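You operate a simulated robot arm through the tools that you are given. There is no shell and no other tool. Be economical: measure what you need, move in short steps, check, and stop when the job is done.

You are at the controls of a simulated two-armed robot. One attempt, no reset.

## Task
Take the lid off the jar that says "used" on the top of the sliding grate and lay it down there.

The check looks at the end state, three seconds after you hand in, the way a careful person would. Anything else that was tipped, shoved, dropped, spilled or broken makes it a failure. Lids that push on must go on centred and level and be pressed home; caps that screw on are set level and turned clockwise until they are tight.

## Robot
Two 7-joint arms with two-finger parallel grippers on one trunk, on a base that drives. Base frame: it is fixed to the floor where the robot stands at the start and does not move with it; the origin is under the middle of the robot, x ahead of it, y to its left, z up; the surface under the hand at the start is at about z = 0.8. Units: m, rad, N and s.
The left shoulder is at the start at [0.132, 0.174, 1.03], the right one opposite. With the tool pointing down near the work surface each hand reaches from about 0.38 to 0.78 m from the robot's upright axis, wherever it stands, measured 20 degrees to its own side. Payload 3.6 kg a hand.
The tool frame of a hand sits at the grasp point between the pads (the TCP): z along the fingers, y along the line on which they close. The tips reach 0.03 m beyond it. The gripper opens to 0.11 m. The fingers are 0.02 m wide and 0.01 m thick; the gripper's body (0.048 by 0.112 m) begins 0.055 m behind the TCP.
Orientation is told as [roll, pitch, yaw] about the base's x, y, z axes, in that order, counted from this pose: with the fingers straight down and closing along the base's y, the tool's x points along the base's -x, its y along +y and its z along -z.

## Interface
- The arms move only by the tool move_arm. It takes "left_rows", "right_rows" or both (then of equal length, played together; a hand with none holds still); each is a list of rows, each a list of 3 entries, a list of its own where there are three numbers: the turn, a rotation vector about the base's x, y, z in rad, then the shift along the base's x, y, z in m, then the closure, from 0 (fully open) to 1 (shut). In form: [[[rx, ry, rz], [tx, ty, tz], gripper], ...]. A call has 1 to 12 rows; each row shifts and turns the commanded pose from where the row before left it. A row lasts 0.2 s, in which the tool goes at most 0.05 m and 0.15 rad; a call with a longer step from one row to the next is refused whole, and so is a gripper value outside its range. A pose out of reach is approached as far as the arm can. The call stops where the force on the tool passes 40 N (or 10 N more than at its start, if that is more) or the arm is blocked; 0.2 s more then pass. The fingers move at their own pace (about 0.153 m/s each) and stop on an object; they squeeze with about 25 N. The grip force told is the motor's: it shows also when the fingers shut on nothing. Time passes only in rows, and 0.2 s behind the last, so rows that do not move let the fingers close. The reply holds the time, the measured pose of the TCP, the force on the tool along the base axes, the opening and the grip force, in the units named above and with some noise, with the torque about the TCP (base axes, N m) and any sound that the robot's microphone picked up, and new pictures: "views" is both (left out), scene, wrist or none (wrist: the cameras of the hands that moved).
- Cameras (640 x 400 px; columns grow to the right, rows downward): "scene" is now at [0.2437, -0.0304, 1.2293]; the picture's right is [-0.31, -0.95, 0.00], its down [-0.30, 0.10, -0.95] and it looks along [0.90, -0.30, -0.31] (base axes); focal length 214 px, centre (320, 200). "left" rides on the left gripper at [0.073, -0.017, -0.103] in its tool frame; the picture's right is [0.23, 0.97, 0.00], its down [-0.76, 0.18, -0.62] and it looks along [-0.61, 0.14, 0.78] (tool axes); focal length 222 px, centre (320, 200). "right" rides on the right gripper at [0.072, 0.017, -0.103] in its tool frame; the picture's right is [-0.23, 0.97, 0.00], its down [-0.76, -0.18, -0.62] and it looks along [-0.61, -0.14, 0.78] (tool axes); focal length 222 px, centre (320, 200). There is no depth. A picture from a camera that has moved, and an enlarged one, comes with that camera's place and axes in the base frame and with its lens.
- raise_lower(by): slides the trunk up (or, below 0, down) by that many m; the arms and the scene camera ride with it, the base frame stays. It gives what a move gives, with no picture.
- base_move(legs): drives the robot by 1 to 6 legs, each [ahead, left, turn to the left] in m, m and rad, along the robot's own axes; the way and the turn of a leg run together, so that a leg with both is an arc; at most 1.5 m and 3.142 rad a leg. The arms and the cameras ride along, it lands a little off, and it stops where it bumps. It gives what a move gives, and a new picture of the scene camera.
- aim_head(pan, tilt): turns the head with the scene camera to pan (to the left, within 1.501 rad either way) and tilt (down, from -0.506 to 1.204), counted from straight ahead of the robot. It gives what a move gives, and a new picture of the scene camera.
- enlarge(camera, box): a new picture of the part [left, top, right, bottom] of that camera's present view, enlarged. It takes no simulated time.
- hand_in(): hands the job in; it is judged then, once.

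Go step by step. Nothing tells you exact positions but the pictures and the camera data: compare them with the known pose of the tool, close in by small moves and look again before you grip or let go. The budget is 120 turns and 260 pictures, counting those below and the enlarged ones. Unless the task says otherwise, let go and move clear before handing in, and close with one line.

The tools are called as name(argument=value, ...) on one line, values as JSON. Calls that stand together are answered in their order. move_arm: Moves the arms, as the interface text tells. Its arguments: {"type":"object","properties":{"left_rows":{"type":"array","items":{"type":"array"}},"right_rows":{"type":"array","items":{"type":"array"}},"views":{"type":"string","enum":["both","scene","wrist","none"]}},"required":[]} The other tools are called the same way: raise_lower (by) slides the trunk up or down; base_move (legs) drives the base; aim_head (pan, tilt) turns the head that bears the scene camera; enlarge (camera, box) takes an enlarged picture of a part of a camera's view; hand_in () hands the job in.

At the start:

```text
t: 0.0
left_eef_pos: [0.3969, 0.11, 1.1353]
left_tool_rot: [-0.003, 0.002, 0.003]
left_contact_force: [0.4, -0.3, 0.4]
left_torque: [-0.01, -0.02, 0.02]
left_grip_width: 0.1101
left_grip_force: 0.0
right_eef_pos: [0.2867, -0.2003, 1.1665]
right_tool_rot: [0.002, 0.001, 0.001]
right_contact_force: [0.1, 0.7, 0.1]
right_torque: [0.03, 0.01, 0.02]
right_grip_width: 0.1101
right_grip_force: 0.0
trunk travel left (down, up): [-0.15, 0.613]
robot x, y, heading: [0.0031, 0.0001, 0.0]
head pan, tilt: [-0.318, 0.318]
```

scene: 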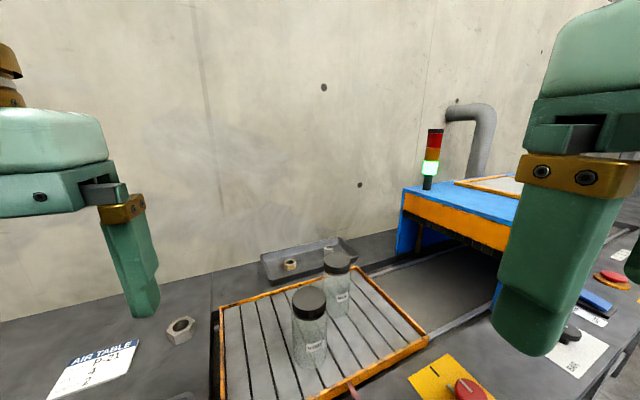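
right: 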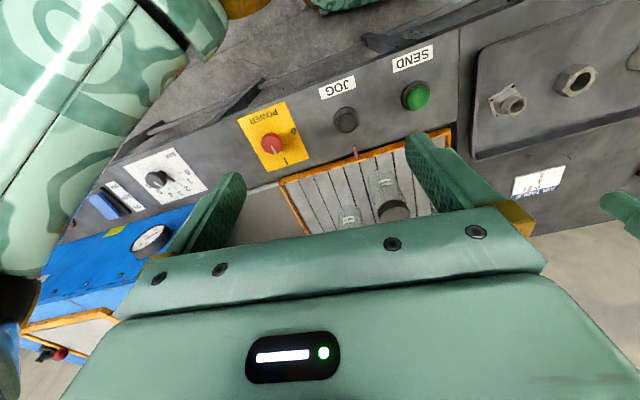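
left: 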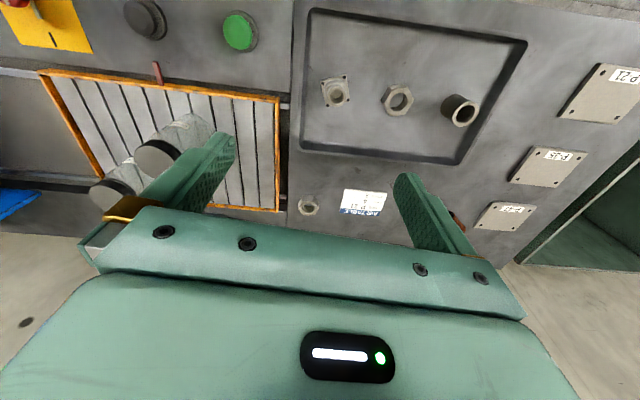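

I see two lidded jars standing on an orange-framed grate ahead and slightly right. I will read their labels first.

enlarge(camera="scene", box=[270, 240, 370, 380])

aim_head(pan=-0.2, tilt=0.7)

```text
2.86 times, centred on (320, 310) of scene
camera zoom: at [0.2437, -0.0304, 1.2293], right [-0.31, -0.95, 0.0], down [-0.3, 0.1, -0.95], along [0.9, -0.3, -0.31], focal length 613 px, centre (320, -114)
```

zoom: 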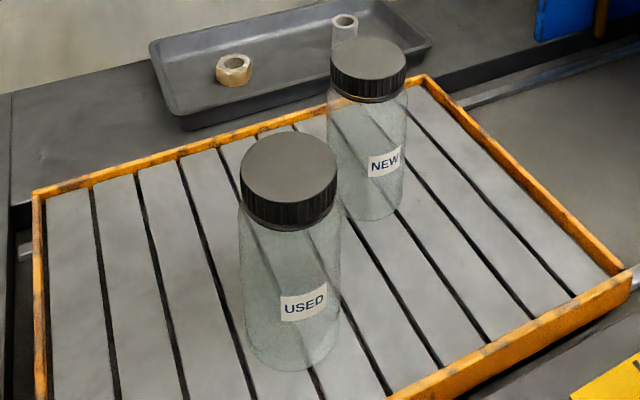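

```text
t: 0.8
left_eef_pos: [0.3971, 0.1108, 1.1347]
left_tool_rot: [-0.002, 0.003, 0.004]
left_contact_force: [0.1, 0.0, 0.4]
left_torque: [0.02, 0.03, 0.0]
left_grip_width: 0.1102
left_grip_force: 0.1
right_eef_pos: [0.2853, -0.1985, 1.1659]
right_tool_rot: [0.001, 0.002, -0.001]
right_contact_force: [0.3, 1.0, 0.8]
right_torque: [-0.01, 0.0, 0.03]
right_grip_width: 0.1101
right_grip_force: 0.1
trunk travel left (down, up): [-0.15, 0.613]
robot x, y, heading: [0.0034, 0.0004, -0.011]
head pan, tilt: [-0.201, 0.7]
camera scene: at [0.2383, -0.0182, 1.1949], right [-0.2, -0.98, 0.0], down [-0.63, 0.13, -0.77], along [0.75, -0.15, -0.64], focal length 214 px, centre (320, 200)
```

scene: 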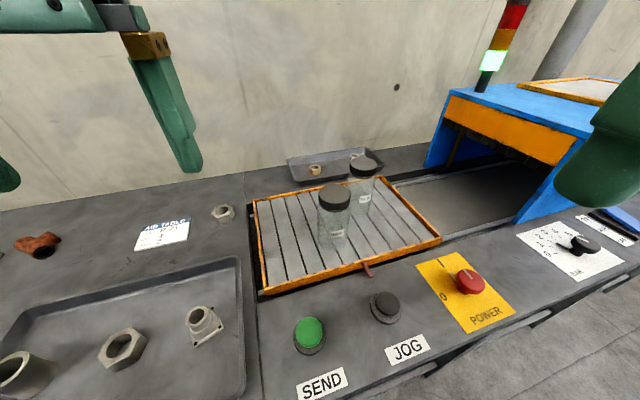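

The jar marked "USED" is the nearer one, at about (0.525, -0.10), with its lid top at z≈0.95. The ribbed lid looks like a screw cap, so I'll hold the body with the left hand and turn the lid with the right. I'll take two closer views to measure.

enlarge(camera="scene", box=[240, 140, 460, 300])

enlarge(camera="left", box=[30, 60, 290, 220])

```text
2.50 times, centred on (350, 220) of scene
camera zoom: at [0.2383, -0.0182, 1.1949], right [-0.2, -0.98, 0.0], down [-0.63, 0.13, -0.77], along [0.75, -0.15, -0.64], focal length 536 px, centre (245, 150)
```

zoom: 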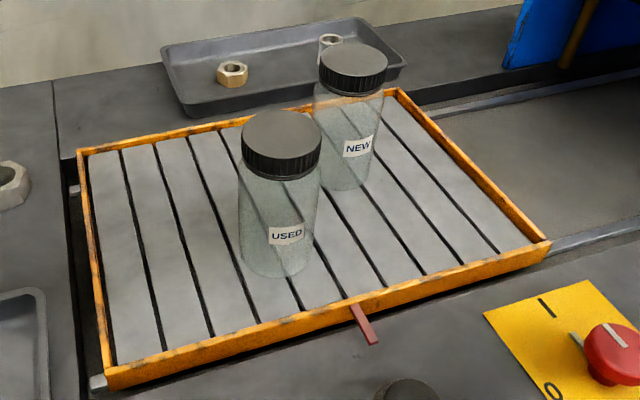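

```text
2.46 times, centred on (160, 140) of left
camera zoom: at [0.3256, 0.0926, 1.2386], right [-0.23, 0.97, 0.0], down [0.76, 0.18, 0.62], along [0.61, 0.14, -0.78], focal length 547 px, centre (714, 348)
```

zoom: 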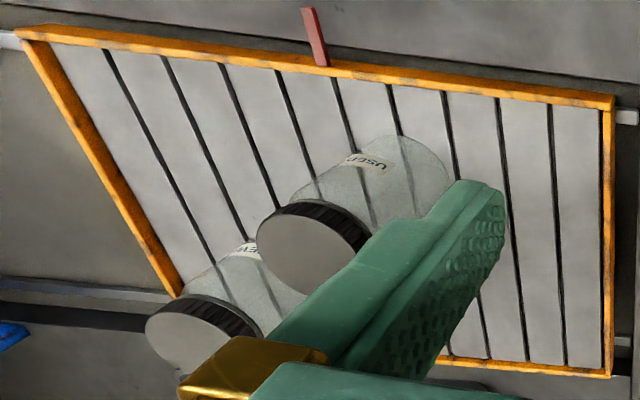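

The "USED" lid top is at about (0.533, -0.105, 0.95), the grate at z≈0.805, and the jar is about 0.058 m in diameter. I'll first turn the left hand in the clear so its fingers point to -y, slightly down, and close along x.

move_arm(left_rows=[[[0, 0, 0.143], [0.005, 0.005, 0], 0], [[0, 0, 0.143], [0.005, 0.005, 0], 0], [[0, 0, 0.143], [0.005, 0.005, 0], 0], [[0, 0, 0.143], [0.005, 0.005, 0], 0], [[0, 0, 0.143], [0.005, 0.005, 0], 0], [[0, 0, 0.143], [0.005, 0.005, 0], 0], [[0, 0, 0.143], [0.005, 0, 0], 0], [[0, 0, 0.143], [0.005, 0, 0], 0], [[0, 0, 0.143], [0.005, 0, 0], 0], [[0, 0, 0.143], [0.005, 0, 0], 0], [[0, 0, 0.141], [0.005, 0, 0], 0]], views="none")

move_arm(left_rows=[[[-0.14, 0, 0], [0.005, 0, 0], 0], [[-0.14, 0, 0], [0.005, 0, 0], 0], [[-0.14, 0, 0], [0.005, 0, 0], 0], [[-0.14, 0, 0], [0.005, 0, 0], 0], [[-0.14, 0, 0], [0.005, 0, 0], 0], [[-0.14, 0, 0], [0.005, 0, 0], 0], [[-0.14, 0, 0], [0.005, 0, 0], 0], [[-0.14, 0, 0], [0.005, 0, 0], 0], [[-0.1, 0, 0], [0.005, 0, 0], 0]])

```text
t: 3.2
left_eef_pos: [0.4519, 0.1389, 1.1338]
left_tool_rot: [0.001, 0.0, 1.576]
left_contact_force: [0.2, -0.3, 0.2]
left_torque: [0.01, 0.0, 0.01]
left_grip_width: 0.11
left_grip_force: 0.0
right_eef_pos: [0.285, -0.198, 1.1655]
right_tool_rot: [0.001, 0.0, 0.0]
right_contact_force: [-0.4, -0.2, -0.3]
right_torque: [-0.01, 0.0, 0.04]
right_grip_width: 0.11
right_grip_force: 0.0
trunk travel left (down, up): [-0.15, 0.613]
robot x, y, heading: [0.0069, -0.0021, -0.003]
head pan, tilt: [-0.201, 0.7]
```

```text
t: 5.2
left_eef_pos: [0.4981, 0.1405, 1.1355]
left_tool_rot: [0.006, 1.224, 1.58]
left_contact_force: [-1.1, 0.0, -0.9]
left_torque: [-0.01, 0.01, 0.0]
left_grip_width: 0.1098
left_grip_force: 0.0
right_eef_pos: [0.2872, -0.2008, 1.1666]
right_tool_rot: [0.001, 0.002, 0.001]
right_contact_force: [0.3, 0.2, 0.0]
right_torque: [-0.03, 0.03, 0.0]
right_grip_width: 0.1102
right_grip_force: 0.0
trunk travel left (down, up): [-0.15, 0.613]
robot x, y, heading: [-0.0039, -0.0023, 0.003]
head pan, tilt: [-0.201, 0.7]
camera scene: at [0.2385, -0.018, 1.1947], right [-0.2, -0.98, 0.0], down [-0.63, 0.13, -0.76], along [0.75, -0.15, -0.64], focal length 214 px, centre (320, 200)
camera left: at [0.515, 0.2125, 1.2385], right [-0.97, -0.08, 0.22], down [-0.18, 0.84, -0.5], along [-0.14, -0.53, -0.84], focal length 222 px, centre (320, 200)
```

scene: 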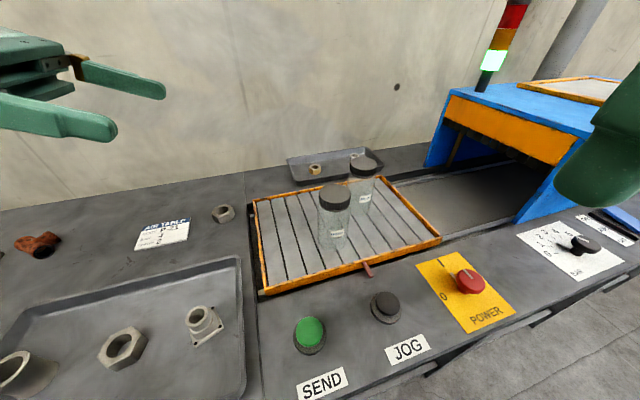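
left: 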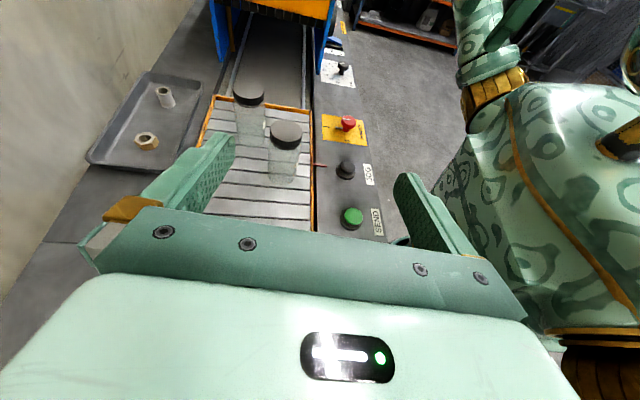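

The left hand is in the right attitude. I'll lower it to beside the jar, still about 0.13 m away, and look again.

move_arm(left_rows=[[[0, 0, 0], [0.005, -0.014, -0.033], 0], [[0, 0, 0], [0.005, -0.014, -0.033], 0], [[0, 0, 0], [0.005, -0.014, -0.033], 0], [[0, 0, 0], [0.005, -0.014, -0.033], 0], [[0, 0, 0], [0.005, -0.014, -0.033], 0], [[0, 0, 0], [0.005, -0.014, -0.033], 0], [[0, 0, 0], [0.005, -0.014, -0.033], 0], [[0, 0, 0], [0, -0.005, -0.02], 0]])

```text
t: 7.0
left_eef_pos: [0.5308, 0.0373, 0.8892]
left_tool_rot: [-0.02, 1.22, 1.558]
left_contact_force: [0.3, 0.7, 1.1]
left_torque: [-0.01, 0.0, 0.04]
left_grip_width: 0.1096
left_grip_force: 0.1
right_eef_pos: [0.2855, -0.2021, 1.1659]
right_tool_rot: [0.003, -0.003, 0.0]
right_contact_force: [0.3, 0.1, 0.3]
right_torque: [0.04, 0.0, 0.03]
right_grip_width: 0.1101
right_grip_force: 0.1
trunk travel left (down, up): [-0.15, 0.613]
robot x, y, heading: [0.0015, -0.0019, 0.001]
head pan, tilt: [-0.201, 0.7]
camera scene: at [0.2362, -0.02, 1.1963], right [-0.2, -0.98, 0.0], down [-0.63, 0.13, -0.77], along [0.75, -0.15, -0.64], focal length 214 px, centre (320, 200)
camera left: at [0.5483, 0.1085, 0.9924], right [-0.97, -0.08, 0.21], down [-0.18, 0.85, -0.5], along [-0.13, -0.52, -0.84], focal length 222 px, centre (320, 200)
```

scene: 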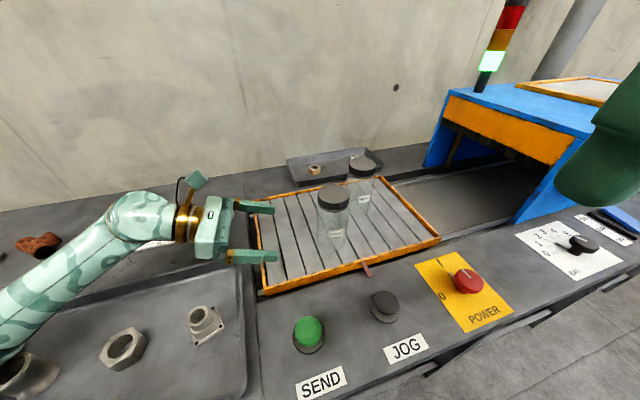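
left: 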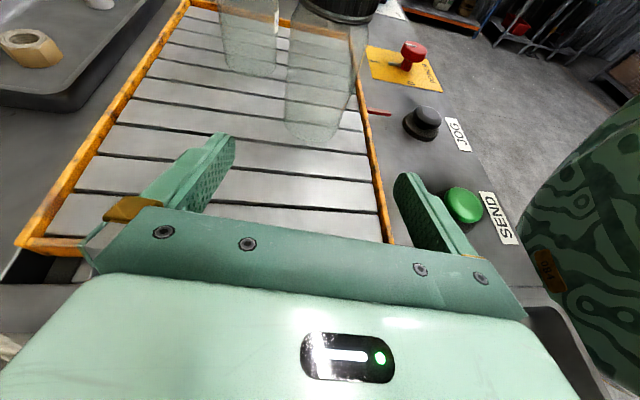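

The fingers straddle the jar's line (jar x≈0.534, y≈-0.11). I'll advance along -y until the pads flank the jar.

move_arm(left_rows=[[[0, 0, 0], [0.001, -0.03, -0.006], 0], [[0, 0, 0], [0.001, -0.03, -0.006], 0], [[0, 0, 0], [0.001, -0.03, -0.006], 0], [[0, 0, 0], [0, -0.025, 0], 0]])

```text
t: 8.2
left_eef_pos: [0.547, -0.0071, 0.8822]
left_tool_rot: [-0.115, 1.211, 1.566]
left_contact_force: [-0.4, 0.8, 0.9]
left_torque: [-0.01, -0.05, 0.0]
left_grip_width: 0.1102
left_grip_force: 0.1
right_eef_pos: [0.302, -0.1566, 1.1639]
right_tool_rot: [0.008, -0.003, 0.094]
right_contact_force: [-0.1, 0.9, 0.1]
right_torque: [-0.06, 0.06, -0.01]
right_grip_width: 0.11
right_grip_force: 0.1
trunk travel left (down, up): [-0.15, 0.613]
robot x, y, heading: [0.0067, 0.0207, 0.096]
head pan, tilt: [-0.201, 0.7]
stopped in row 4 (left hand): the arm was blocked; the commanded pose is now the measured one
camera scene: at [0.2358, 0.0159, 1.1958], right [-0.11, -0.99, -0.01], down [-0.63, 0.08, -0.77], along [0.77, -0.08, -0.64], focal length 214 px, centre (320, 200)
camera left: at [0.5534, 0.0649, 0.9869], right [-0.97, -0.18, 0.17], down [-0.25, 0.83, -0.5], along [-0.05, -0.53, -0.85], focal length 222 px, centre (320, 200)
```

scene: 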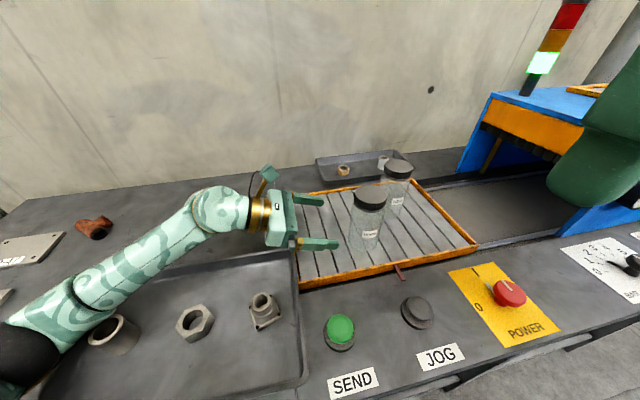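
left: 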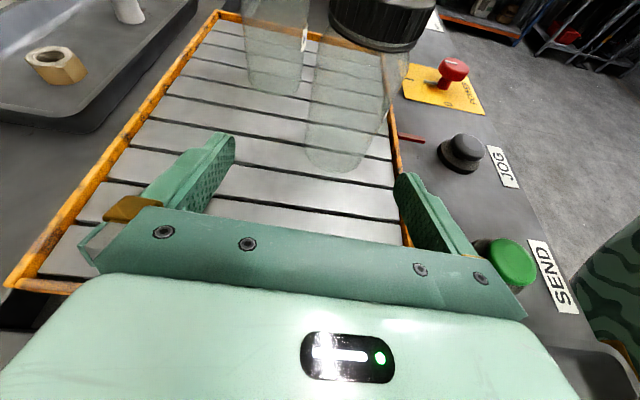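

The arm was blocked and the base yawed by about 0.1 rad, so the left elbow or forearm probably touched something. I'll look there before doing anything else.

aim_head(pan=0.7, tilt=0.8)

```text
t: 9.4
left_eef_pos: [0.5481, -0.0066, 0.8796]
left_tool_rot: [-0.106, 1.208, 1.576]
left_contact_force: [-0.4, 0.3, -0.4]
left_torque: [-0.02, -0.02, 0.02]
left_grip_width: 0.11
left_grip_force: 0.1
right_eef_pos: [0.3013, -0.1584, 1.169]
right_tool_rot: [0.004, -0.009, 0.088]
right_contact_force: [-1.0, 0.1, -0.7]
right_torque: [-0.01, -0.01, -0.02]
right_grip_width: 0.11
right_grip_force: 0.0
trunk travel left (down, up): [-0.15, 0.613]
robot x, y, heading: [0.0071, 0.0199, 0.089]
head pan, tilt: [0.7, 0.799]
camera scene: at [0.208, 0.0849, 1.1897], right [0.71, -0.71, 0.01], down [-0.5, -0.51, -0.7], along [0.5, 0.5, -0.71], focal length 214 px, centre (320, 200)
```

scene: 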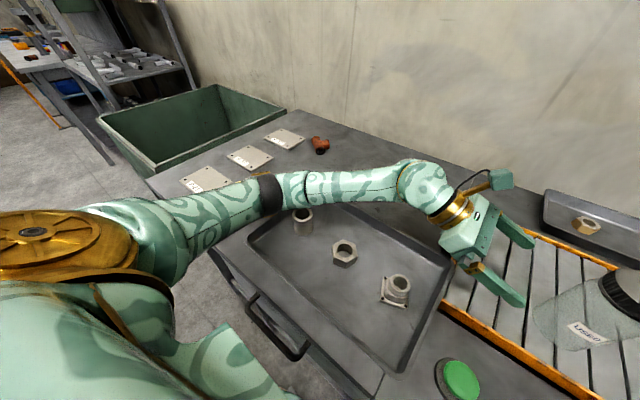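

enlarge(camera="scene", box=[170, 120, 430, 283])

```text
2.45 times, centred on (300, 202) of scene
camera zoom: at [0.208, 0.0849, 1.1897], right [0.71, -0.71, 0.01], down [-0.5, -0.51, -0.7], along [0.5, 0.5, -0.71], focal length 526 px, centre (369, 196)
```

zoom: 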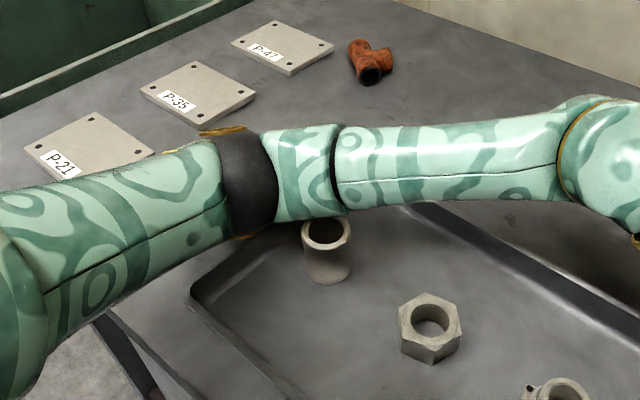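

The left elbow has come down to table level near the tray's front corner. I'll raise the trunk, which lifts everything straight up and gives a higher elbow.

raise_lower(by=0.2)

aim_head(pan=0.6, tilt=0.8)

```text
t: 11.6
left_eef_pos: [0.5556, -0.0075, 1.0703]
left_tool_rot: [-0.041, 1.212, 1.63]
left_contact_force: [1.0, 0.2, -0.2]
left_torque: [-0.01, 0.02, -0.02]
left_grip_width: 0.1097
left_grip_force: 0.0
right_eef_pos: [0.3125, -0.154, 1.3638]
right_tool_rot: [-0.002, 0.006, 0.085]
right_contact_force: [0.0, 0.1, -0.4]
right_torque: [0.01, 0.03, 0.0]
right_grip_width: 0.1102
right_grip_force: 0.0
trunk travel left (down, up): [-0.35, 0.413]
robot x, y, heading: [0.0105, 0.0221, 0.087]
head pan, tilt: [0.7, 0.799]
```

```text
t: 12.3
left_eef_pos: [0.555, -0.0078, 1.0711]
left_tool_rot: [-0.046, 1.212, 1.627]
left_contact_force: [0.2, 0.5, 0.0]
left_torque: [0.01, 0.03, -0.01]
left_grip_width: 0.1101
left_grip_force: 0.0
right_eef_pos: [0.312, -0.1542, 1.3658]
right_tool_rot: [0.0, 0.004, 0.087]
right_contact_force: [-0.9, -0.4, -0.3]
right_torque: [-0.01, -0.01, -0.03]
right_grip_width: 0.1101
right_grip_force: 0.1
trunk travel left (down, up): [-0.35, 0.413]
robot x, y, heading: [0.0094, 0.0171, 0.078]
head pan, tilt: [0.6, 0.799]
camera scene: at [0.1311, 0.0743, 1.3933], right [0.64, -0.77, 0.0], down [-0.55, -0.46, -0.7], along [0.54, 0.44, -0.72], focal length 214 px, centre (320, 200)
```

scene: 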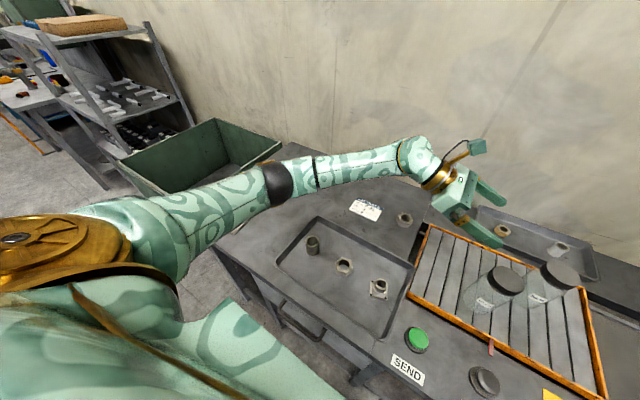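

Comparing positions, the parts in the left tray have all shifted about 0.04 m to the right, so the elbow pushed the whole tray. I'll put it back. First I'll return the left hand to its starting pose so I can compare that camera's view with the first picture.

move_arm(left_rows=[[[0, 0, 0], [0, 0.02, 0.02], 0], [[0.136, 0, 0], [-0.015, 0.02, 0.02], 0], [[0.136, 0, 0], [-0.015, 0.02, 0.02], 0], [[0.136, 0, 0], [-0.015, 0.02, 0.005], 0], [[0.136, 0, 0], [-0.015, 0.02, 0], 0], [[0.136, 0, 0], [-0.015, 0.015, 0], 0], [[0.136, 0, 0], [-0.015, 0, 0], 0], [[0.136, 0, 0], [-0.015, 0, 0], 0], [[0.136, 0, 0], [-0.015, 0, 0], 0], [[0.13, 0, 0], [-0.01, 0, 0], 0]], views="none")

move_arm(left_rows=[[[0, 0, -0.147], [-0.003, 0, 0], 0], [[0, 0, -0.147], [-0.003, 0, 0], 0], [[0, 0, -0.147], [-0.003, 0, 0], 0], [[0, 0, -0.147], [-0.003, 0, 0], 0], [[0, 0, -0.147], [-0.003, 0, 0], 0], [[0, 0, -0.147], [-0.003, 0, 0], 0], [[0, 0, -0.147], [-0.003, 0, 0], 0], [[0, 0, -0.147], [-0.003, 0, 0], 0], [[0, 0, -0.147], [-0.003, 0, 0], 0], [[0, 0, -0.147], [-0.003, 0, 0], 0], [[0, 0, -0.147], [0, 0, 0], 0]], views="wrist")

```text
t: 14.5
left_eef_pos: [0.4247, 0.1065, 1.1364]
left_tool_rot: [-0.097, -0.007, 1.59]
left_contact_force: [1.0, 0.2, 0.1]
left_torque: [0.02, -0.03, 0.02]
left_grip_width: 0.1103
left_grip_force: 0.0
right_eef_pos: [0.313, -0.156, 1.3648]
right_tool_rot: [0.001, 0.004, 0.089]
right_contact_force: [-0.3, 0.1, -0.1]
right_torque: [-0.01, -0.01, 0.0]
right_grip_width: 0.11
right_grip_force: 0.0
trunk travel left (down, up): [-0.35, 0.413]
robot x, y, heading: [0.0126, 0.019, 0.091]
head pan, tilt: [0.6, 0.799]
```

```text
t: 16.9
left_eef_pos: [0.3941, 0.1073, 1.136]
left_tool_rot: [-0.097, -0.002, -0.03]
left_contact_force: [-0.1, 0.2, 0.5]
left_torque: [0.0, 0.0, 0.01]
left_grip_width: 0.1101
left_grip_force: 0.0
right_eef_pos: [0.312, -0.1543, 1.3643]
right_tool_rot: [0.001, 0.003, 0.087]
right_contact_force: [-0.4, 0.1, 0.0]
right_torque: [-0.04, 0.03, 0.02]
right_grip_width: 0.11
right_grip_force: 0.2
trunk travel left (down, up): [-0.35, 0.413]
robot x, y, heading: [0.0097, 0.0234, 0.084]
head pan, tilt: [0.6, 0.799]
camera left: at [0.3221, 0.1027, 1.2404], right [-0.2, 0.98, -0.1], down [0.77, 0.22, 0.6], along [0.61, 0.05, -0.79], focal length 222 px, centre (320, 200)
```

left: 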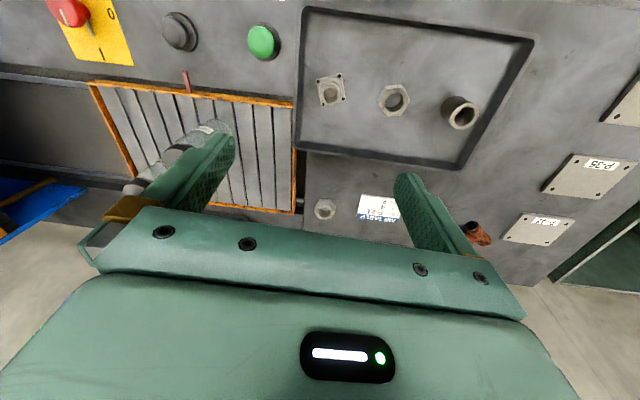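

move_arm(left_rows=[[[0.096, 0.003, 0.032], [0.003, 0.003, 0], 0], [[0, 0, 0], [0, 0, 0], 0]], views="wrist")

```text
t: 17.5
left_eef_pos: [0.3982, 0.111, 1.1369]
left_tool_rot: [-0.002, 0.0, 0.005]
left_contact_force: [-0.1, 1.1, 0.1]
left_torque: [0.0, -0.01, -0.04]
left_grip_width: 0.1102
left_grip_force: 0.1
right_eef_pos: [0.3124, -0.1531, 1.3651]
right_tool_rot: [0.0, 0.004, 0.087]
right_contact_force: [-0.1, 0.3, 0.3]
right_torque: [0.0, -0.01, 0.0]
right_grip_width: 0.11
right_grip_force: 0.2
trunk travel left (down, up): [-0.35, 0.413]
robot x, y, heading: [0.007, 0.0213, 0.081]
head pan, tilt: [0.6, 0.799]
camera left: at [0.3257, 0.0938, 1.2394], right [-0.23, 0.97, 0.0], down [0.76, 0.18, 0.62], along [0.61, 0.14, -0.78], focal length 222 px, centre (320, 200)
```

left: 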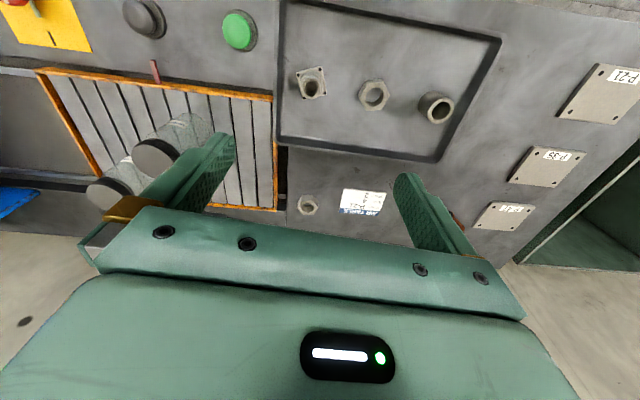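

enlarge(camera="left", box=[230, 0, 530, 220])

enlarge(camera="left", box=[30, 60, 290, 220])

```text
1.82 times, centred on (380, 110) of left
camera zoom: at [0.3257, 0.0938, 1.2394], right [-0.23, 0.97, 0.0], down [0.76, 0.18, 0.62], along [0.61, 0.14, -0.78], focal length 404 px, centre (211, 364)
```

zoom: 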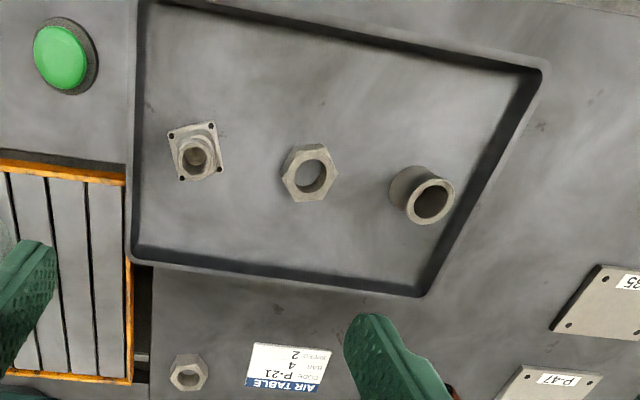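

```text
2.46 times, centred on (160, 140) of left
camera zoom: at [0.3257, 0.0938, 1.2394], right [-0.23, 0.97, 0.0], down [0.76, 0.18, 0.62], along [0.61, 0.14, -0.78], focal length 547 px, centre (714, 348)
```

zoom: 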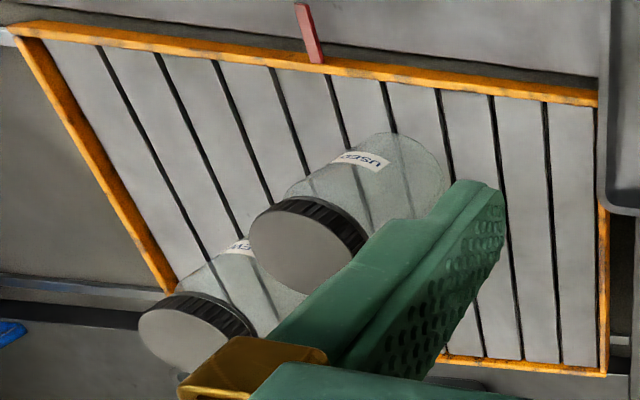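

Only the tray moved, by about 0.04 m in -y. The grate is where it was. I'll close the fingers, put them inside the tray near its left wall (y≈0.375), and look before pushing it back.

move_arm(left_rows=[[[0, 0, 0], [0, 0.04, 0], 1], [[0, 0, 0], [0.001, 0.04, 0], 1], [[0, 0, 0], [0.001, 0.04, 0], 1], [[0, 0, 0], [0.001, 0.04, 0], 1], [[0, 0, 0], [0.001, 0.04, 0], 1], [[0, 0, 0], [0.001, 0.03, -0.02], 1], [[0, 0, 0], [0.001, 0, -0.04], 1], [[0, 0, 0], [0.001, 0, -0.04], 1], [[0, 0, 0], [0.001, 0, -0.04], 1], [[0, 0, 0], [0, 0, -0.04], 1], [[0, 0, 0], [0, 0, -0.03], 1]])

```text
t: 19.9
left_eef_pos: [0.4049, 0.3397, 0.9254]
left_tool_rot: [-0.001, -0.002, 0.005]
left_contact_force: [-0.4, -0.1, -0.2]
left_torque: [-0.02, -0.01, 0.03]
left_grip_width: 0.0
left_grip_force: 25.2
right_eef_pos: [0.3123, -0.1535, 1.3649]
right_tool_rot: [0.001, 0.003, 0.087]
right_contact_force: [-0.5, -0.2, -0.1]
right_torque: [-0.01, 0.0, -0.02]
right_grip_width: 0.1099
right_grip_force: 0.2
trunk travel left (down, up): [-0.35, 0.413]
robot x, y, heading: [0.0119, 0.016, 0.085]
head pan, tilt: [0.6, 0.799]
camera scene: at [0.1313, 0.0746, 1.3933], right [0.63, -0.77, 0.0], down [-0.55, -0.46, -0.7], along [0.54, 0.44, -0.72], focal length 214 px, centre (320, 200)
camera left: at [0.3331, 0.3236, 1.0291], right [-0.23, 0.97, 0.0], down [0.76, 0.18, 0.62], along [0.61, 0.14, -0.78], focal length 222 px, centre (320, 200)
```

scene: 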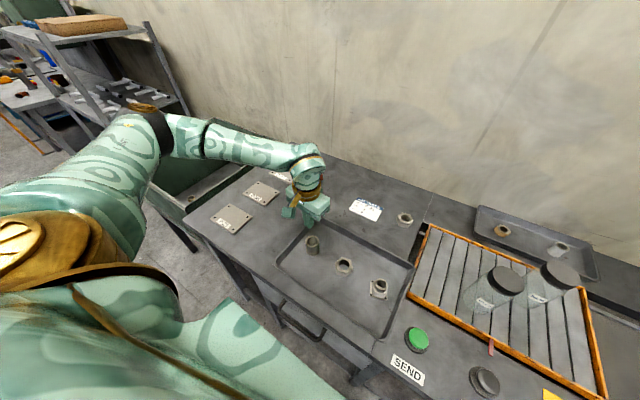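
left: 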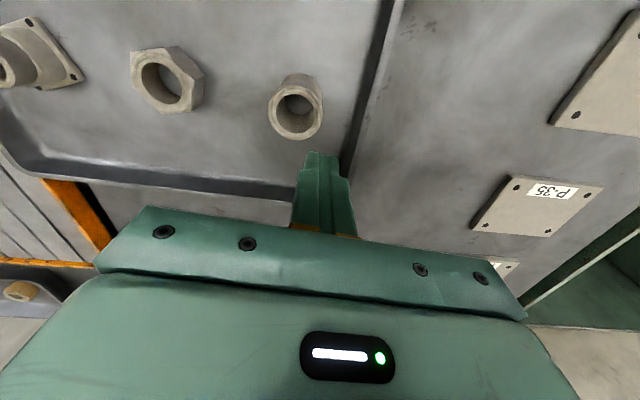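

The finger would land too near the tube here, so I'll shift to (0.43, 0.355), then lower inside the tray wall with the tips just above its floor.

move_arm(left_rows=[[[0, 0, 0], [0.025, 0.015, 0], 1], [[0, 0, 0], [0, 0, -0.03], 1], [[0, 0, 0], [0, 0, -0.03], 1], [[0, 0, 0], [0, 0, -0.013], 1], [[0, 0, 0], [0, 0, 0], 1]], views="wrist")

```text
t: 21.1
left_eef_pos: [0.4306, 0.3561, 0.8519]
left_tool_rot: [0.0, 0.0, 0.006]
left_contact_force: [0.4, 0.5, 1.0]
left_torque: [0.0, -0.02, 0.0]
left_grip_width: 0.0
left_grip_force: 24.6
right_eef_pos: [0.3121, -0.1536, 1.3648]
right_tool_rot: [0.0, 0.005, 0.087]
right_contact_force: [0.6, 0.1, -0.2]
right_torque: [0.01, 0.02, 0.0]
right_grip_width: 0.1099
right_grip_force: 0.1
trunk travel left (down, up): [-0.35, 0.413]
robot x, y, heading: [0.0108, 0.0202, 0.085]
head pan, tilt: [0.6, 0.799]
camera left: at [0.3589, 0.3381, 0.9564], right [-0.23, 0.97, 0.0], down [0.76, 0.18, 0.62], along [0.61, 0.14, -0.78], focal length 222 px, centre (320, 200)
```

left: 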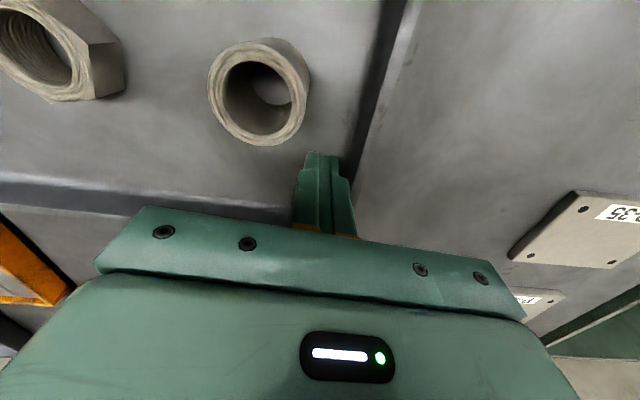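

move_arm(left_rows=[[[0, 0, 0], [0, 0, -0.006], 1], [[0, 0, 0], [0, 0.01, 0], 1], [[0, 0, 0], [0, 0.01, 0], 1], [[0, 0, 0], [0, 0.008, 0], 1], [[0, 0, 0], [0, 0, 0], 1]], views="wrist")

```text
t: 22.3
left_eef_pos: [0.4308, 0.3828, 0.8468]
left_tool_rot: [-0.002, -0.001, 0.007]
left_contact_force: [-0.2, -4.0, -0.1]
left_torque: [-0.15, -0.02, 0.03]
left_grip_width: 0.0
left_grip_force: 25.1
right_eef_pos: [0.3128, -0.1547, 1.364]
right_tool_rot: [0.001, 0.005, 0.088]
right_contact_force: [-0.7, -0.5, -0.9]
right_torque: [-0.02, 0.01, -0.01]
right_grip_width: 0.1103
right_grip_force: 0.0
trunk travel left (down, up): [-0.35, 0.413]
robot x, y, heading: [0.0078, 0.0184, 0.088]
head pan, tilt: [0.6, 0.799]
camera left: at [0.3588, 0.3653, 0.9506], right [-0.23, 0.97, 0.0], down [0.76, 0.18, 0.62], along [0.61, 0.14, -0.78], focal length 222 px, centre (320, 200)
```

left: 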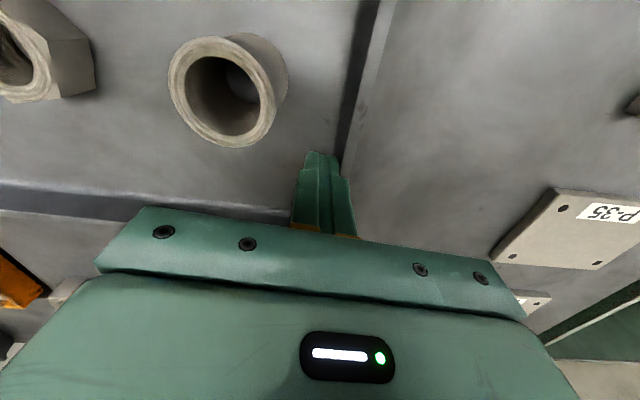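

The finger has reached the wall (4 N) without moving the tray yet. I'll push about 0.037 m gently.

move_arm(left_rows=[[[0, 0, 0], [0, 0.007, 0], 1], [[0, 0, 0], [0, 0.007, 0], 1], [[0, 0, 0], [0, 0.007, 0], 1], [[0, 0, 0], [0, 0.007, 0], 1], [[0, 0, 0], [0, 0.007, 0], 1], [[0, 0, 0], [0, 0, 0], 1]], views="both")

```text
t: 23.7
left_eef_pos: [0.4311, 0.4183, 0.8474]
left_tool_rot: [-0.001, -0.001, 0.006]
left_contact_force: [-0.1, -4.1, 0.9]
left_torque: [-0.12, 0.02, 0.04]
left_grip_width: 0.0
left_grip_force: 24.4
right_eef_pos: [0.3129, -0.1545, 1.3645]
right_tool_rot: [0.003, 0.004, 0.087]
right_contact_force: [-0.9, 0.6, 0.3]
right_torque: [0.03, 0.02, -0.01]
right_grip_width: 0.11
right_grip_force: 0.0
trunk travel left (down, up): [-0.35, 0.413]
robot x, y, heading: [0.0094, 0.0193, 0.087]
head pan, tilt: [0.6, 0.799]
camera scene: at [0.131, 0.0738, 1.3934], right [0.63, -0.77, 0.0], down [-0.55, -0.45, -0.7], along [0.54, 0.44, -0.72], focal length 214 px, centre (320, 200)
camera left: at [0.3594, 0.4009, 0.9507], right [-0.23, 0.97, 0.0], down [0.76, 0.18, 0.62], along [0.61, 0.14, -0.78], focal length 222 px, centre (320, 200)
```

scene: 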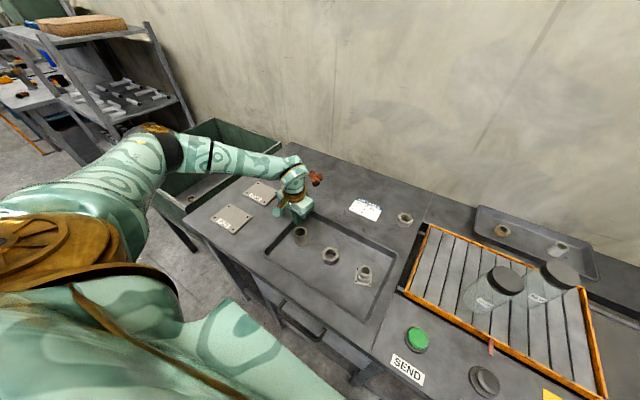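
left: 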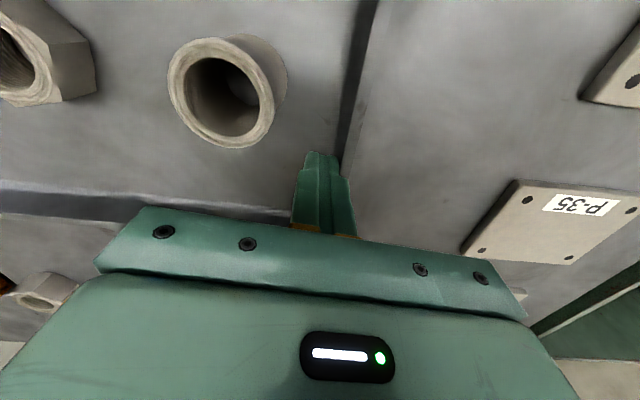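

The tray slid back by about 0.035 m. I'll return to the starting pose to compare with the first picture.

move_arm(left_rows=[[[0, 0, 0], [0, -0.008, 0], 1], [[0, 0, 0], [0, 0, 0.04], 1], [[0, 0, 0], [0, 0, 0.049], 1], [[0, 0, 0], [0, 0, 0.049], 1], [[0, 0, 0], [0, 0, 0.049], 1], [[0, 0, 0], [-0.005, -0.04, 0.03], 1], [[0, 0, 0], [-0.005, -0.045, 0.03], 0], [[0, 0, 0], [-0.005, -0.045, 0.03], 0], [[0, 0, 0], [-0.008, -0.045, 0.012], 0], [[0, 0, 0], [-0.008, -0.045, 0], 0], [[0, 0, 0], [-0.003, -0.045, 0], 0], [[0, 0, 0], [0, -0.035, 0], 0]], views="none")

move_arm(left_rows=[[[0, 0, 0], [0, 0, 0], 0]], views="wrist")

```text
refused: row 6 steps farther than a row can; nothing moved
```

```text
t: 24.1
left_eef_pos: [0.4314, 0.4189, 0.8465]
left_tool_rot: [-0.001, 0.0, 0.005]
left_contact_force: [-1.0, -0.5, 0.5]
left_torque: [0.02, 0.01, -0.03]
left_grip_width: 0.1097
left_grip_force: 1.3
right_eef_pos: [0.3123, -0.1541, 1.3661]
right_tool_rot: [0.002, 0.004, 0.086]
right_contact_force: [0.4, 0.1, -0.3]
right_torque: [0.01, -0.02, 0.03]
right_grip_width: 0.11
right_grip_force: 0.1
trunk travel left (down, up): [-0.35, 0.413]
robot x, y, heading: [0.0104, 0.0171, 0.088]
head pan, tilt: [0.6, 0.799]
camera left: at [0.3593, 0.4011, 0.9506], right [-0.23, 0.97, 0.0], down [0.76, 0.18, 0.62], along [0.61, 0.15, -0.78], focal length 222 px, centre (320, 200)
```

left: 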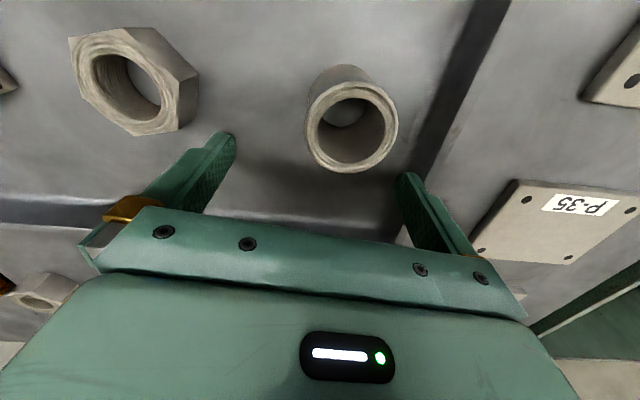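

My long call was refused, but the small follow-up row opened the fingers inside the tray and pushed it further left. I'll lift straight out, return to the starting pose and measure again.

move_arm(left_rows=[[[0, 0, 0], [0, -0.002, 0.03], 0], [[0, 0, 0], [0, 0, 0.045], 0], [[0, 0, 0], [0, 0, 0.045], 0], [[0, 0, 0], [0, 0, 0.045], 0], [[0, 0, 0], [0, 0, 0.045], 0], [[0, 0, 0], [-0.005, -0.035, 0.03], 0], [[0, 0, 0], [-0.005, -0.035, 0.03], 0], [[0, 0, 0], [-0.005, -0.04, 0.02], 0], [[0, 0, 0], [-0.005, -0.045, 0], 0], [[0, 0, 0], [-0.007, -0.045, 0], 0], [[0, 0, 0], [-0.007, -0.045, 0], 0]], views="none")

move_arm(left_rows=[[[0, 0, 0], [0, -0.045, 0], 0], [[0, 0, 0], [0, -0.016, 0], 0], [[0, 0, 0], [0, 0, 0], 0]], views="wrist")

```text
t: 26.5
left_eef_pos: [0.391, 0.1671, 1.1403]
left_tool_rot: [0.001, 0.002, 0.003]
left_contact_force: [0.3, 0.5, -0.3]
left_torque: [-0.01, 0.02, 0.02]
left_grip_width: 0.11
left_grip_force: 0.0
left hand out of reach, approached as far as the arm can: row 5
right_eef_pos: [0.3125, -0.1558, 1.3649]
right_tool_rot: [0.002, 0.005, 0.087]
right_contact_force: [1.0, -1.1, 0.2]
right_torque: [0.02, 0.01, 0.0]
right_grip_width: 0.1099
right_grip_force: 0.0
trunk travel left (down, up): [-0.35, 0.413]
robot x, y, heading: [0.0114, 0.0199, 0.083]
head pan, tilt: [0.6, 0.799]
```

```text
t: 27.3
left_eef_pos: [0.3914, 0.1064, 1.1405]
left_tool_rot: [-0.001, 0.001, 0.006]
left_contact_force: [-0.2, -0.1, 0.8]
left_torque: [-0.01, -0.01, -0.04]
left_grip_width: 0.11
left_grip_force: 0.1
right_eef_pos: [0.3119, -0.1541, 1.3645]
right_tool_rot: [0.002, 0.003, 0.086]
right_contact_force: [0.2, 0.1, -0.1]
right_torque: [-0.01, -0.02, 0.01]
right_grip_width: 0.1101
right_grip_force: 0.0
trunk travel left (down, up): [-0.35, 0.413]
robot x, y, heading: [0.008, 0.0188, 0.087]
head pan, tilt: [0.6, 0.799]
camera left: at [0.3197, 0.0902, 1.2434], right [-0.23, 0.97, 0.0], down [0.76, 0.18, 0.62], along [0.61, 0.14, -0.78], focal length 222 px, centre (320, 200)
```

left: 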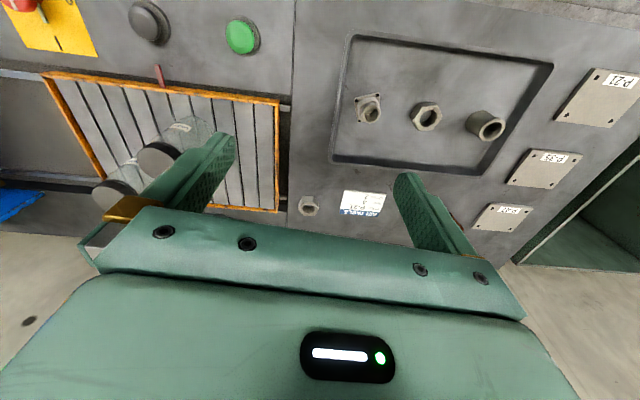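

The tray now needs about -0.066 m in y, -0.01 in x and a slight CCW turn. I'll pinch its right wall so I can move it under control; first I need a closer look at that wall.

enlarge(camera="left", box=[280, 10, 580, 200])

```text
2.11 times, centred on (430, 105) of left
camera zoom: at [0.3197, 0.0902, 1.2434], right [-0.23, 0.97, 0.0], down [0.76, 0.18, 0.62], along [0.61, 0.14, -0.78], focal length 468 px, centre (88, 400)
```

zoom: 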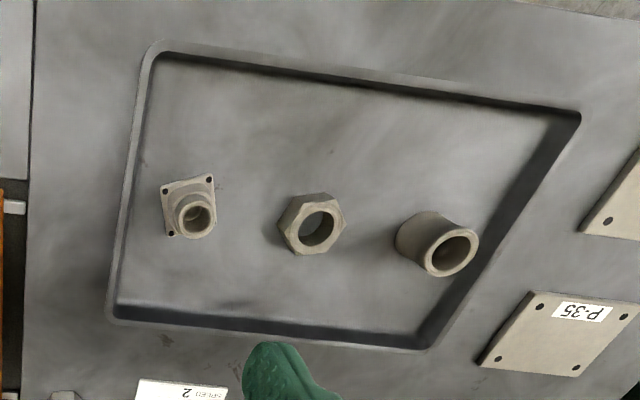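

The tray is parallel to the table seam, so it needs only a shift of about (-0.008, -0.062). I'll go above the right wall at (0.36, 0.14), half-open and aligned with it.

move_arm(left_rows=[[[0, 0, 0.12], [-0.01, 0.01, 0], 0.45], [[0, 0, 0], [-0.01, 0.012, 0], 0.45], [[0, 0, 0], [-0.01, 0.012, -0.02], 0.45], [[0, 0, 0], [0, 0, -0.045], 0.45], [[0, 0, 0], [0, 0, -0.045], 0.45], [[0, 0, 0], [0, 0, -0.045], 0.45], [[0, 0, 0], [0, 0, -0.045], 0.45], [[0, 0, 0], [0, 0, 0], 0.45]], views="both")

```text
t: 29.1
left_eef_pos: [0.3624, 0.1425, 0.9406]
left_tool_rot: [-0.001, 0.0, 0.125]
left_contact_force: [-0.1, 0.1, -0.4]
left_torque: [-0.01, 0.03, -0.02]
left_grip_width: 0.0604
left_grip_force: 0.1
right_eef_pos: [0.3124, -0.1537, 1.3653]
right_tool_rot: [0.002, 0.004, 0.088]
right_contact_force: [0.6, -0.3, 0.0]
right_torque: [0.02, 0.0, -0.01]
right_grip_width: 0.1099
right_grip_force: 0.0
trunk travel left (down, up): [-0.35, 0.413]
robot x, y, heading: [0.0108, 0.0188, 0.086]
head pan, tilt: [0.6, 0.799]
camera scene: at [0.1307, 0.0743, 1.3934], right [0.63, -0.77, 0.0], down [-0.55, -0.46, -0.7], along [0.54, 0.44, -0.72], focal length 214 px, centre (320, 200)
camera left: at [0.2933, 0.1157, 1.0437], right [-0.35, 0.94, 0.0], down [0.73, 0.27, 0.62], along [0.58, 0.21, -0.78], focal length 222 px, centre (320, 200)
```

scene: 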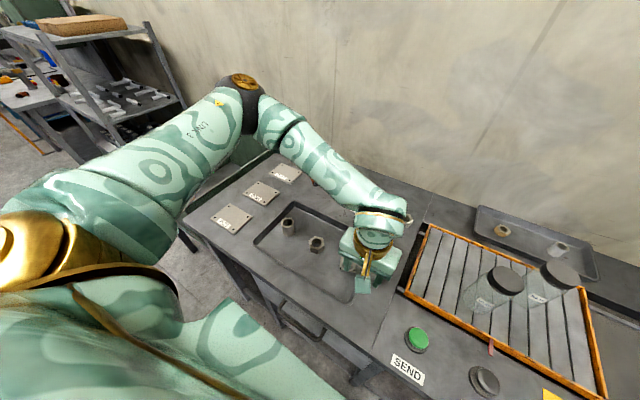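
left: 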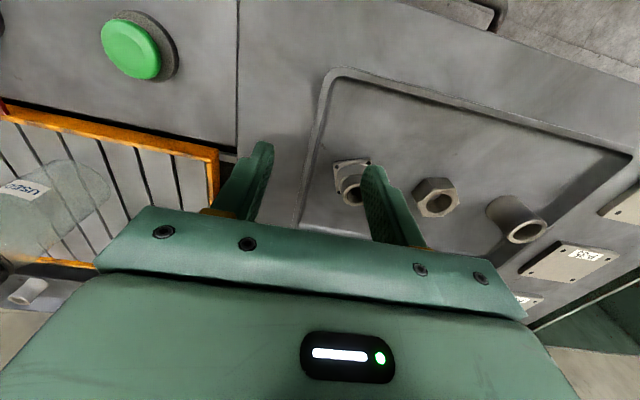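

move_arm(left_rows=[[[0, 0, 0], [0, 0, -0.04], 0.45], [[0, 0, 0], [0, 0, -0.04], 0.45], [[0, 0, 0], [0, 0, -0.013], 0.45], [[0, 0, 0], [0, 0, 0], 0.45]], views="wrist")

```text
t: 30.1
left_eef_pos: [0.3604, 0.1442, 0.8467]
left_tool_rot: [-0.002, 0.002, 0.125]
left_contact_force: [0.1, 0.2, 0.1]
left_torque: [0.01, 0.02, -0.01]
left_grip_width: 0.0606
left_grip_force: 0.0
right_eef_pos: [0.3122, -0.1543, 1.365]
right_tool_rot: [0.001, 0.001, 0.088]
right_contact_force: [0.0, 0.2, 1.0]
right_torque: [0.02, -0.02, 0.01]
right_grip_width: 0.1098
right_grip_force: 0.1
trunk travel left (down, up): [-0.35, 0.413]
robot x, y, heading: [0.0116, 0.0209, 0.09]
head pan, tilt: [0.6, 0.799]
camera left: at [0.2924, 0.1167, 0.9505], right [-0.35, 0.94, 0.0], down [0.73, 0.27, 0.62], along [0.58, 0.22, -0.78], focal length 222 px, centre (320, 200)
```

left: 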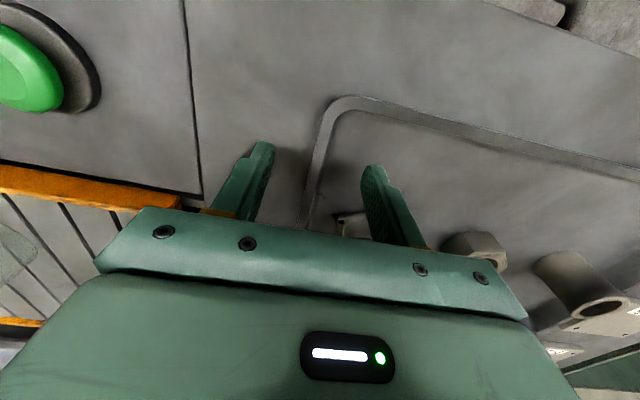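

Both fingers straddle the wall and are centred on it. I'll close on the wall.

move_arm(left_rows=[[[0, 0, 0], [0, 0, 0], 0.7], [[0, 0, 0], [0, 0, 0], 1], [[0, 0, 0], [0, 0, 0], 1]], views="wrist")

```text
t: 30.9
left_eef_pos: [0.3615, 0.1424, 0.8476]
left_tool_rot: [-0.003, 0.0, 0.125]
left_contact_force: [-0.3, -0.6, -0.9]
left_torque: [0.35, -0.1, -0.34]
left_grip_width: 0.0046
left_grip_force: 24.9
right_eef_pos: [0.3128, -0.1544, 1.3649]
right_tool_rot: [0.001, 0.004, 0.088]
right_contact_force: [-0.1, 0.3, -0.1]
right_torque: [0.04, 0.01, -0.02]
right_grip_width: 0.1102
right_grip_force: 0.1
trunk travel left (down, up): [-0.35, 0.413]
robot x, y, heading: [0.0067, 0.0207, 0.081]
head pan, tilt: [0.6, 0.799]
camera left: at [0.2924, 0.1166, 0.9508], right [-0.35, 0.94, 0.0], down [0.73, 0.27, 0.62], along [0.58, 0.21, -0.78], focal length 222 px, centre (320, 200)
```

left: 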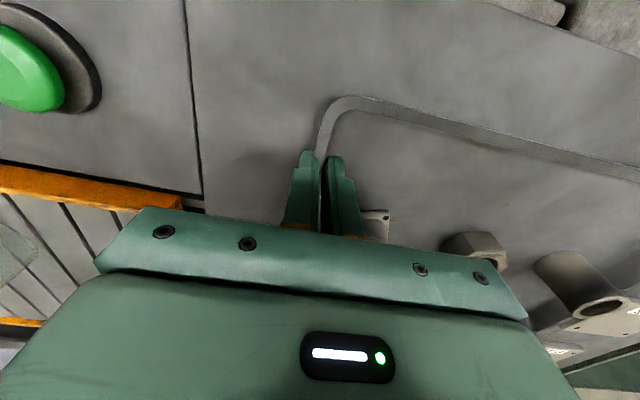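

I have the wall. Now I'll drag the tray slowly by (-0.006, -0.060).

move_arm(left_rows=[[[0, 0, 0], [-0.001, -0.01, 0], 1], [[0, 0, 0], [-0.001, -0.01, 0], 1], [[0, 0, 0], [-0.001, -0.01, 0], 1], [[0, 0, 0], [-0.001, -0.01, 0], 1], [[0, 0, 0], [-0.001, -0.01, 0], 1], [[0, 0, 0], [-0.001, -0.01, 0], 1], [[0, 0, 0], [0, 0, 0], 1]], views="wrist")

```text
t: 32.5
left_eef_pos: [0.3553, 0.0826, 0.8474]
left_tool_rot: [0.0, 0.0, 0.126]
left_contact_force: [1.0, 6.1, 5.9]
left_torque: [0.53, -0.46, 0.1]
left_grip_width: 0.0043
left_grip_force: 25.2
right_eef_pos: [0.3128, -0.1529, 1.3651]
right_tool_rot: [-0.001, 0.002, 0.087]
right_contact_force: [-0.5, 0.1, -0.3]
right_torque: [0.02, 0.04, -0.05]
right_grip_width: 0.1101
right_grip_force: 0.0
trunk travel left (down, up): [-0.35, 0.413]
robot x, y, heading: [0.0114, 0.0152, 0.088]
head pan, tilt: [0.6, 0.799]
camera left: at [0.2865, 0.0567, 0.9507], right [-0.35, 0.94, 0.0], down [0.73, 0.27, 0.62], along [0.58, 0.21, -0.78], focal length 222 px, centre (320, 200)
```

left: 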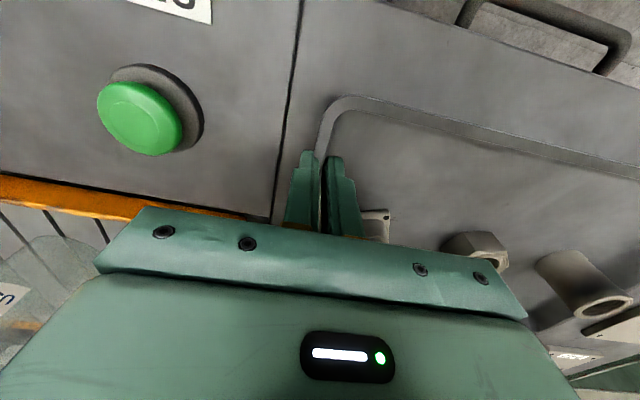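

The tray came along without turning. I'll release only as far as before, lift out and compare from the starting pose.

move_arm(left_rows=[[[0, 0, 0], [0, 0, 0], 0.7], [[0, 0, 0], [0, 0, 0], 0.7], [[0, 0, 0], [0, 0, 0.03], 0.7], [[0, 0, 0], [0, 0, 0.045], 0.7], [[0, 0, 0], [0, 0, 0.045], 0.7], [[0, 0, 0], [0, 0, 0.045], 0.4], [[0, 0, 0], [0, 0, 0.045], 0], [[0, 0, -0.124], [0.021, 0.014, 0.039], 0], [[0, 0, 0], [0.021, 0.014, 0.039], 0], [[0, 0, 0], [0, 0, 0], 0]], views="wrist")

```text
t: 34.7
left_eef_pos: [0.3979, 0.1115, 1.1365]
left_tool_rot: [-0.001, 0.001, 0.002]
left_contact_force: [-0.7, -0.2, 0.6]
left_torque: [-0.01, -0.01, 0.0]
left_grip_width: 0.1099
left_grip_force: 0.0
right_eef_pos: [0.3136, -0.1544, 1.3653]
right_tool_rot: [0.001, 0.003, 0.086]
right_contact_force: [0.8, 0.2, 0.2]
right_torque: [-0.01, 0.03, 0.01]
right_grip_width: 0.1101
right_grip_force: 0.1
trunk travel left (down, up): [-0.35, 0.413]
robot x, y, heading: [0.0098, 0.0214, 0.083]
head pan, tilt: [0.6, 0.799]
camera left: at [0.3264, 0.0932, 1.2397], right [-0.23, 0.97, 0.0], down [0.76, 0.18, 0.62], along [0.61, 0.14, -0.78], focal length 222 px, centre (320, 200)
```

left: 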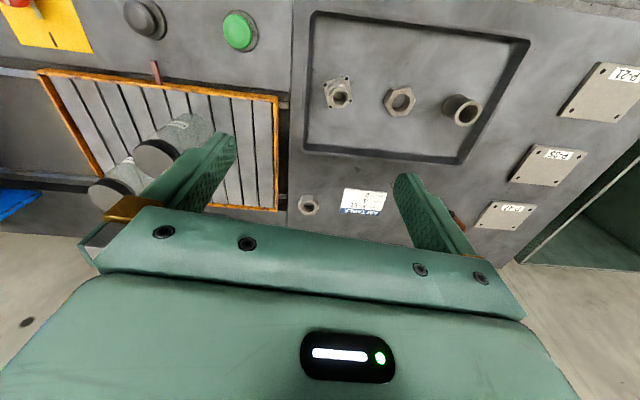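

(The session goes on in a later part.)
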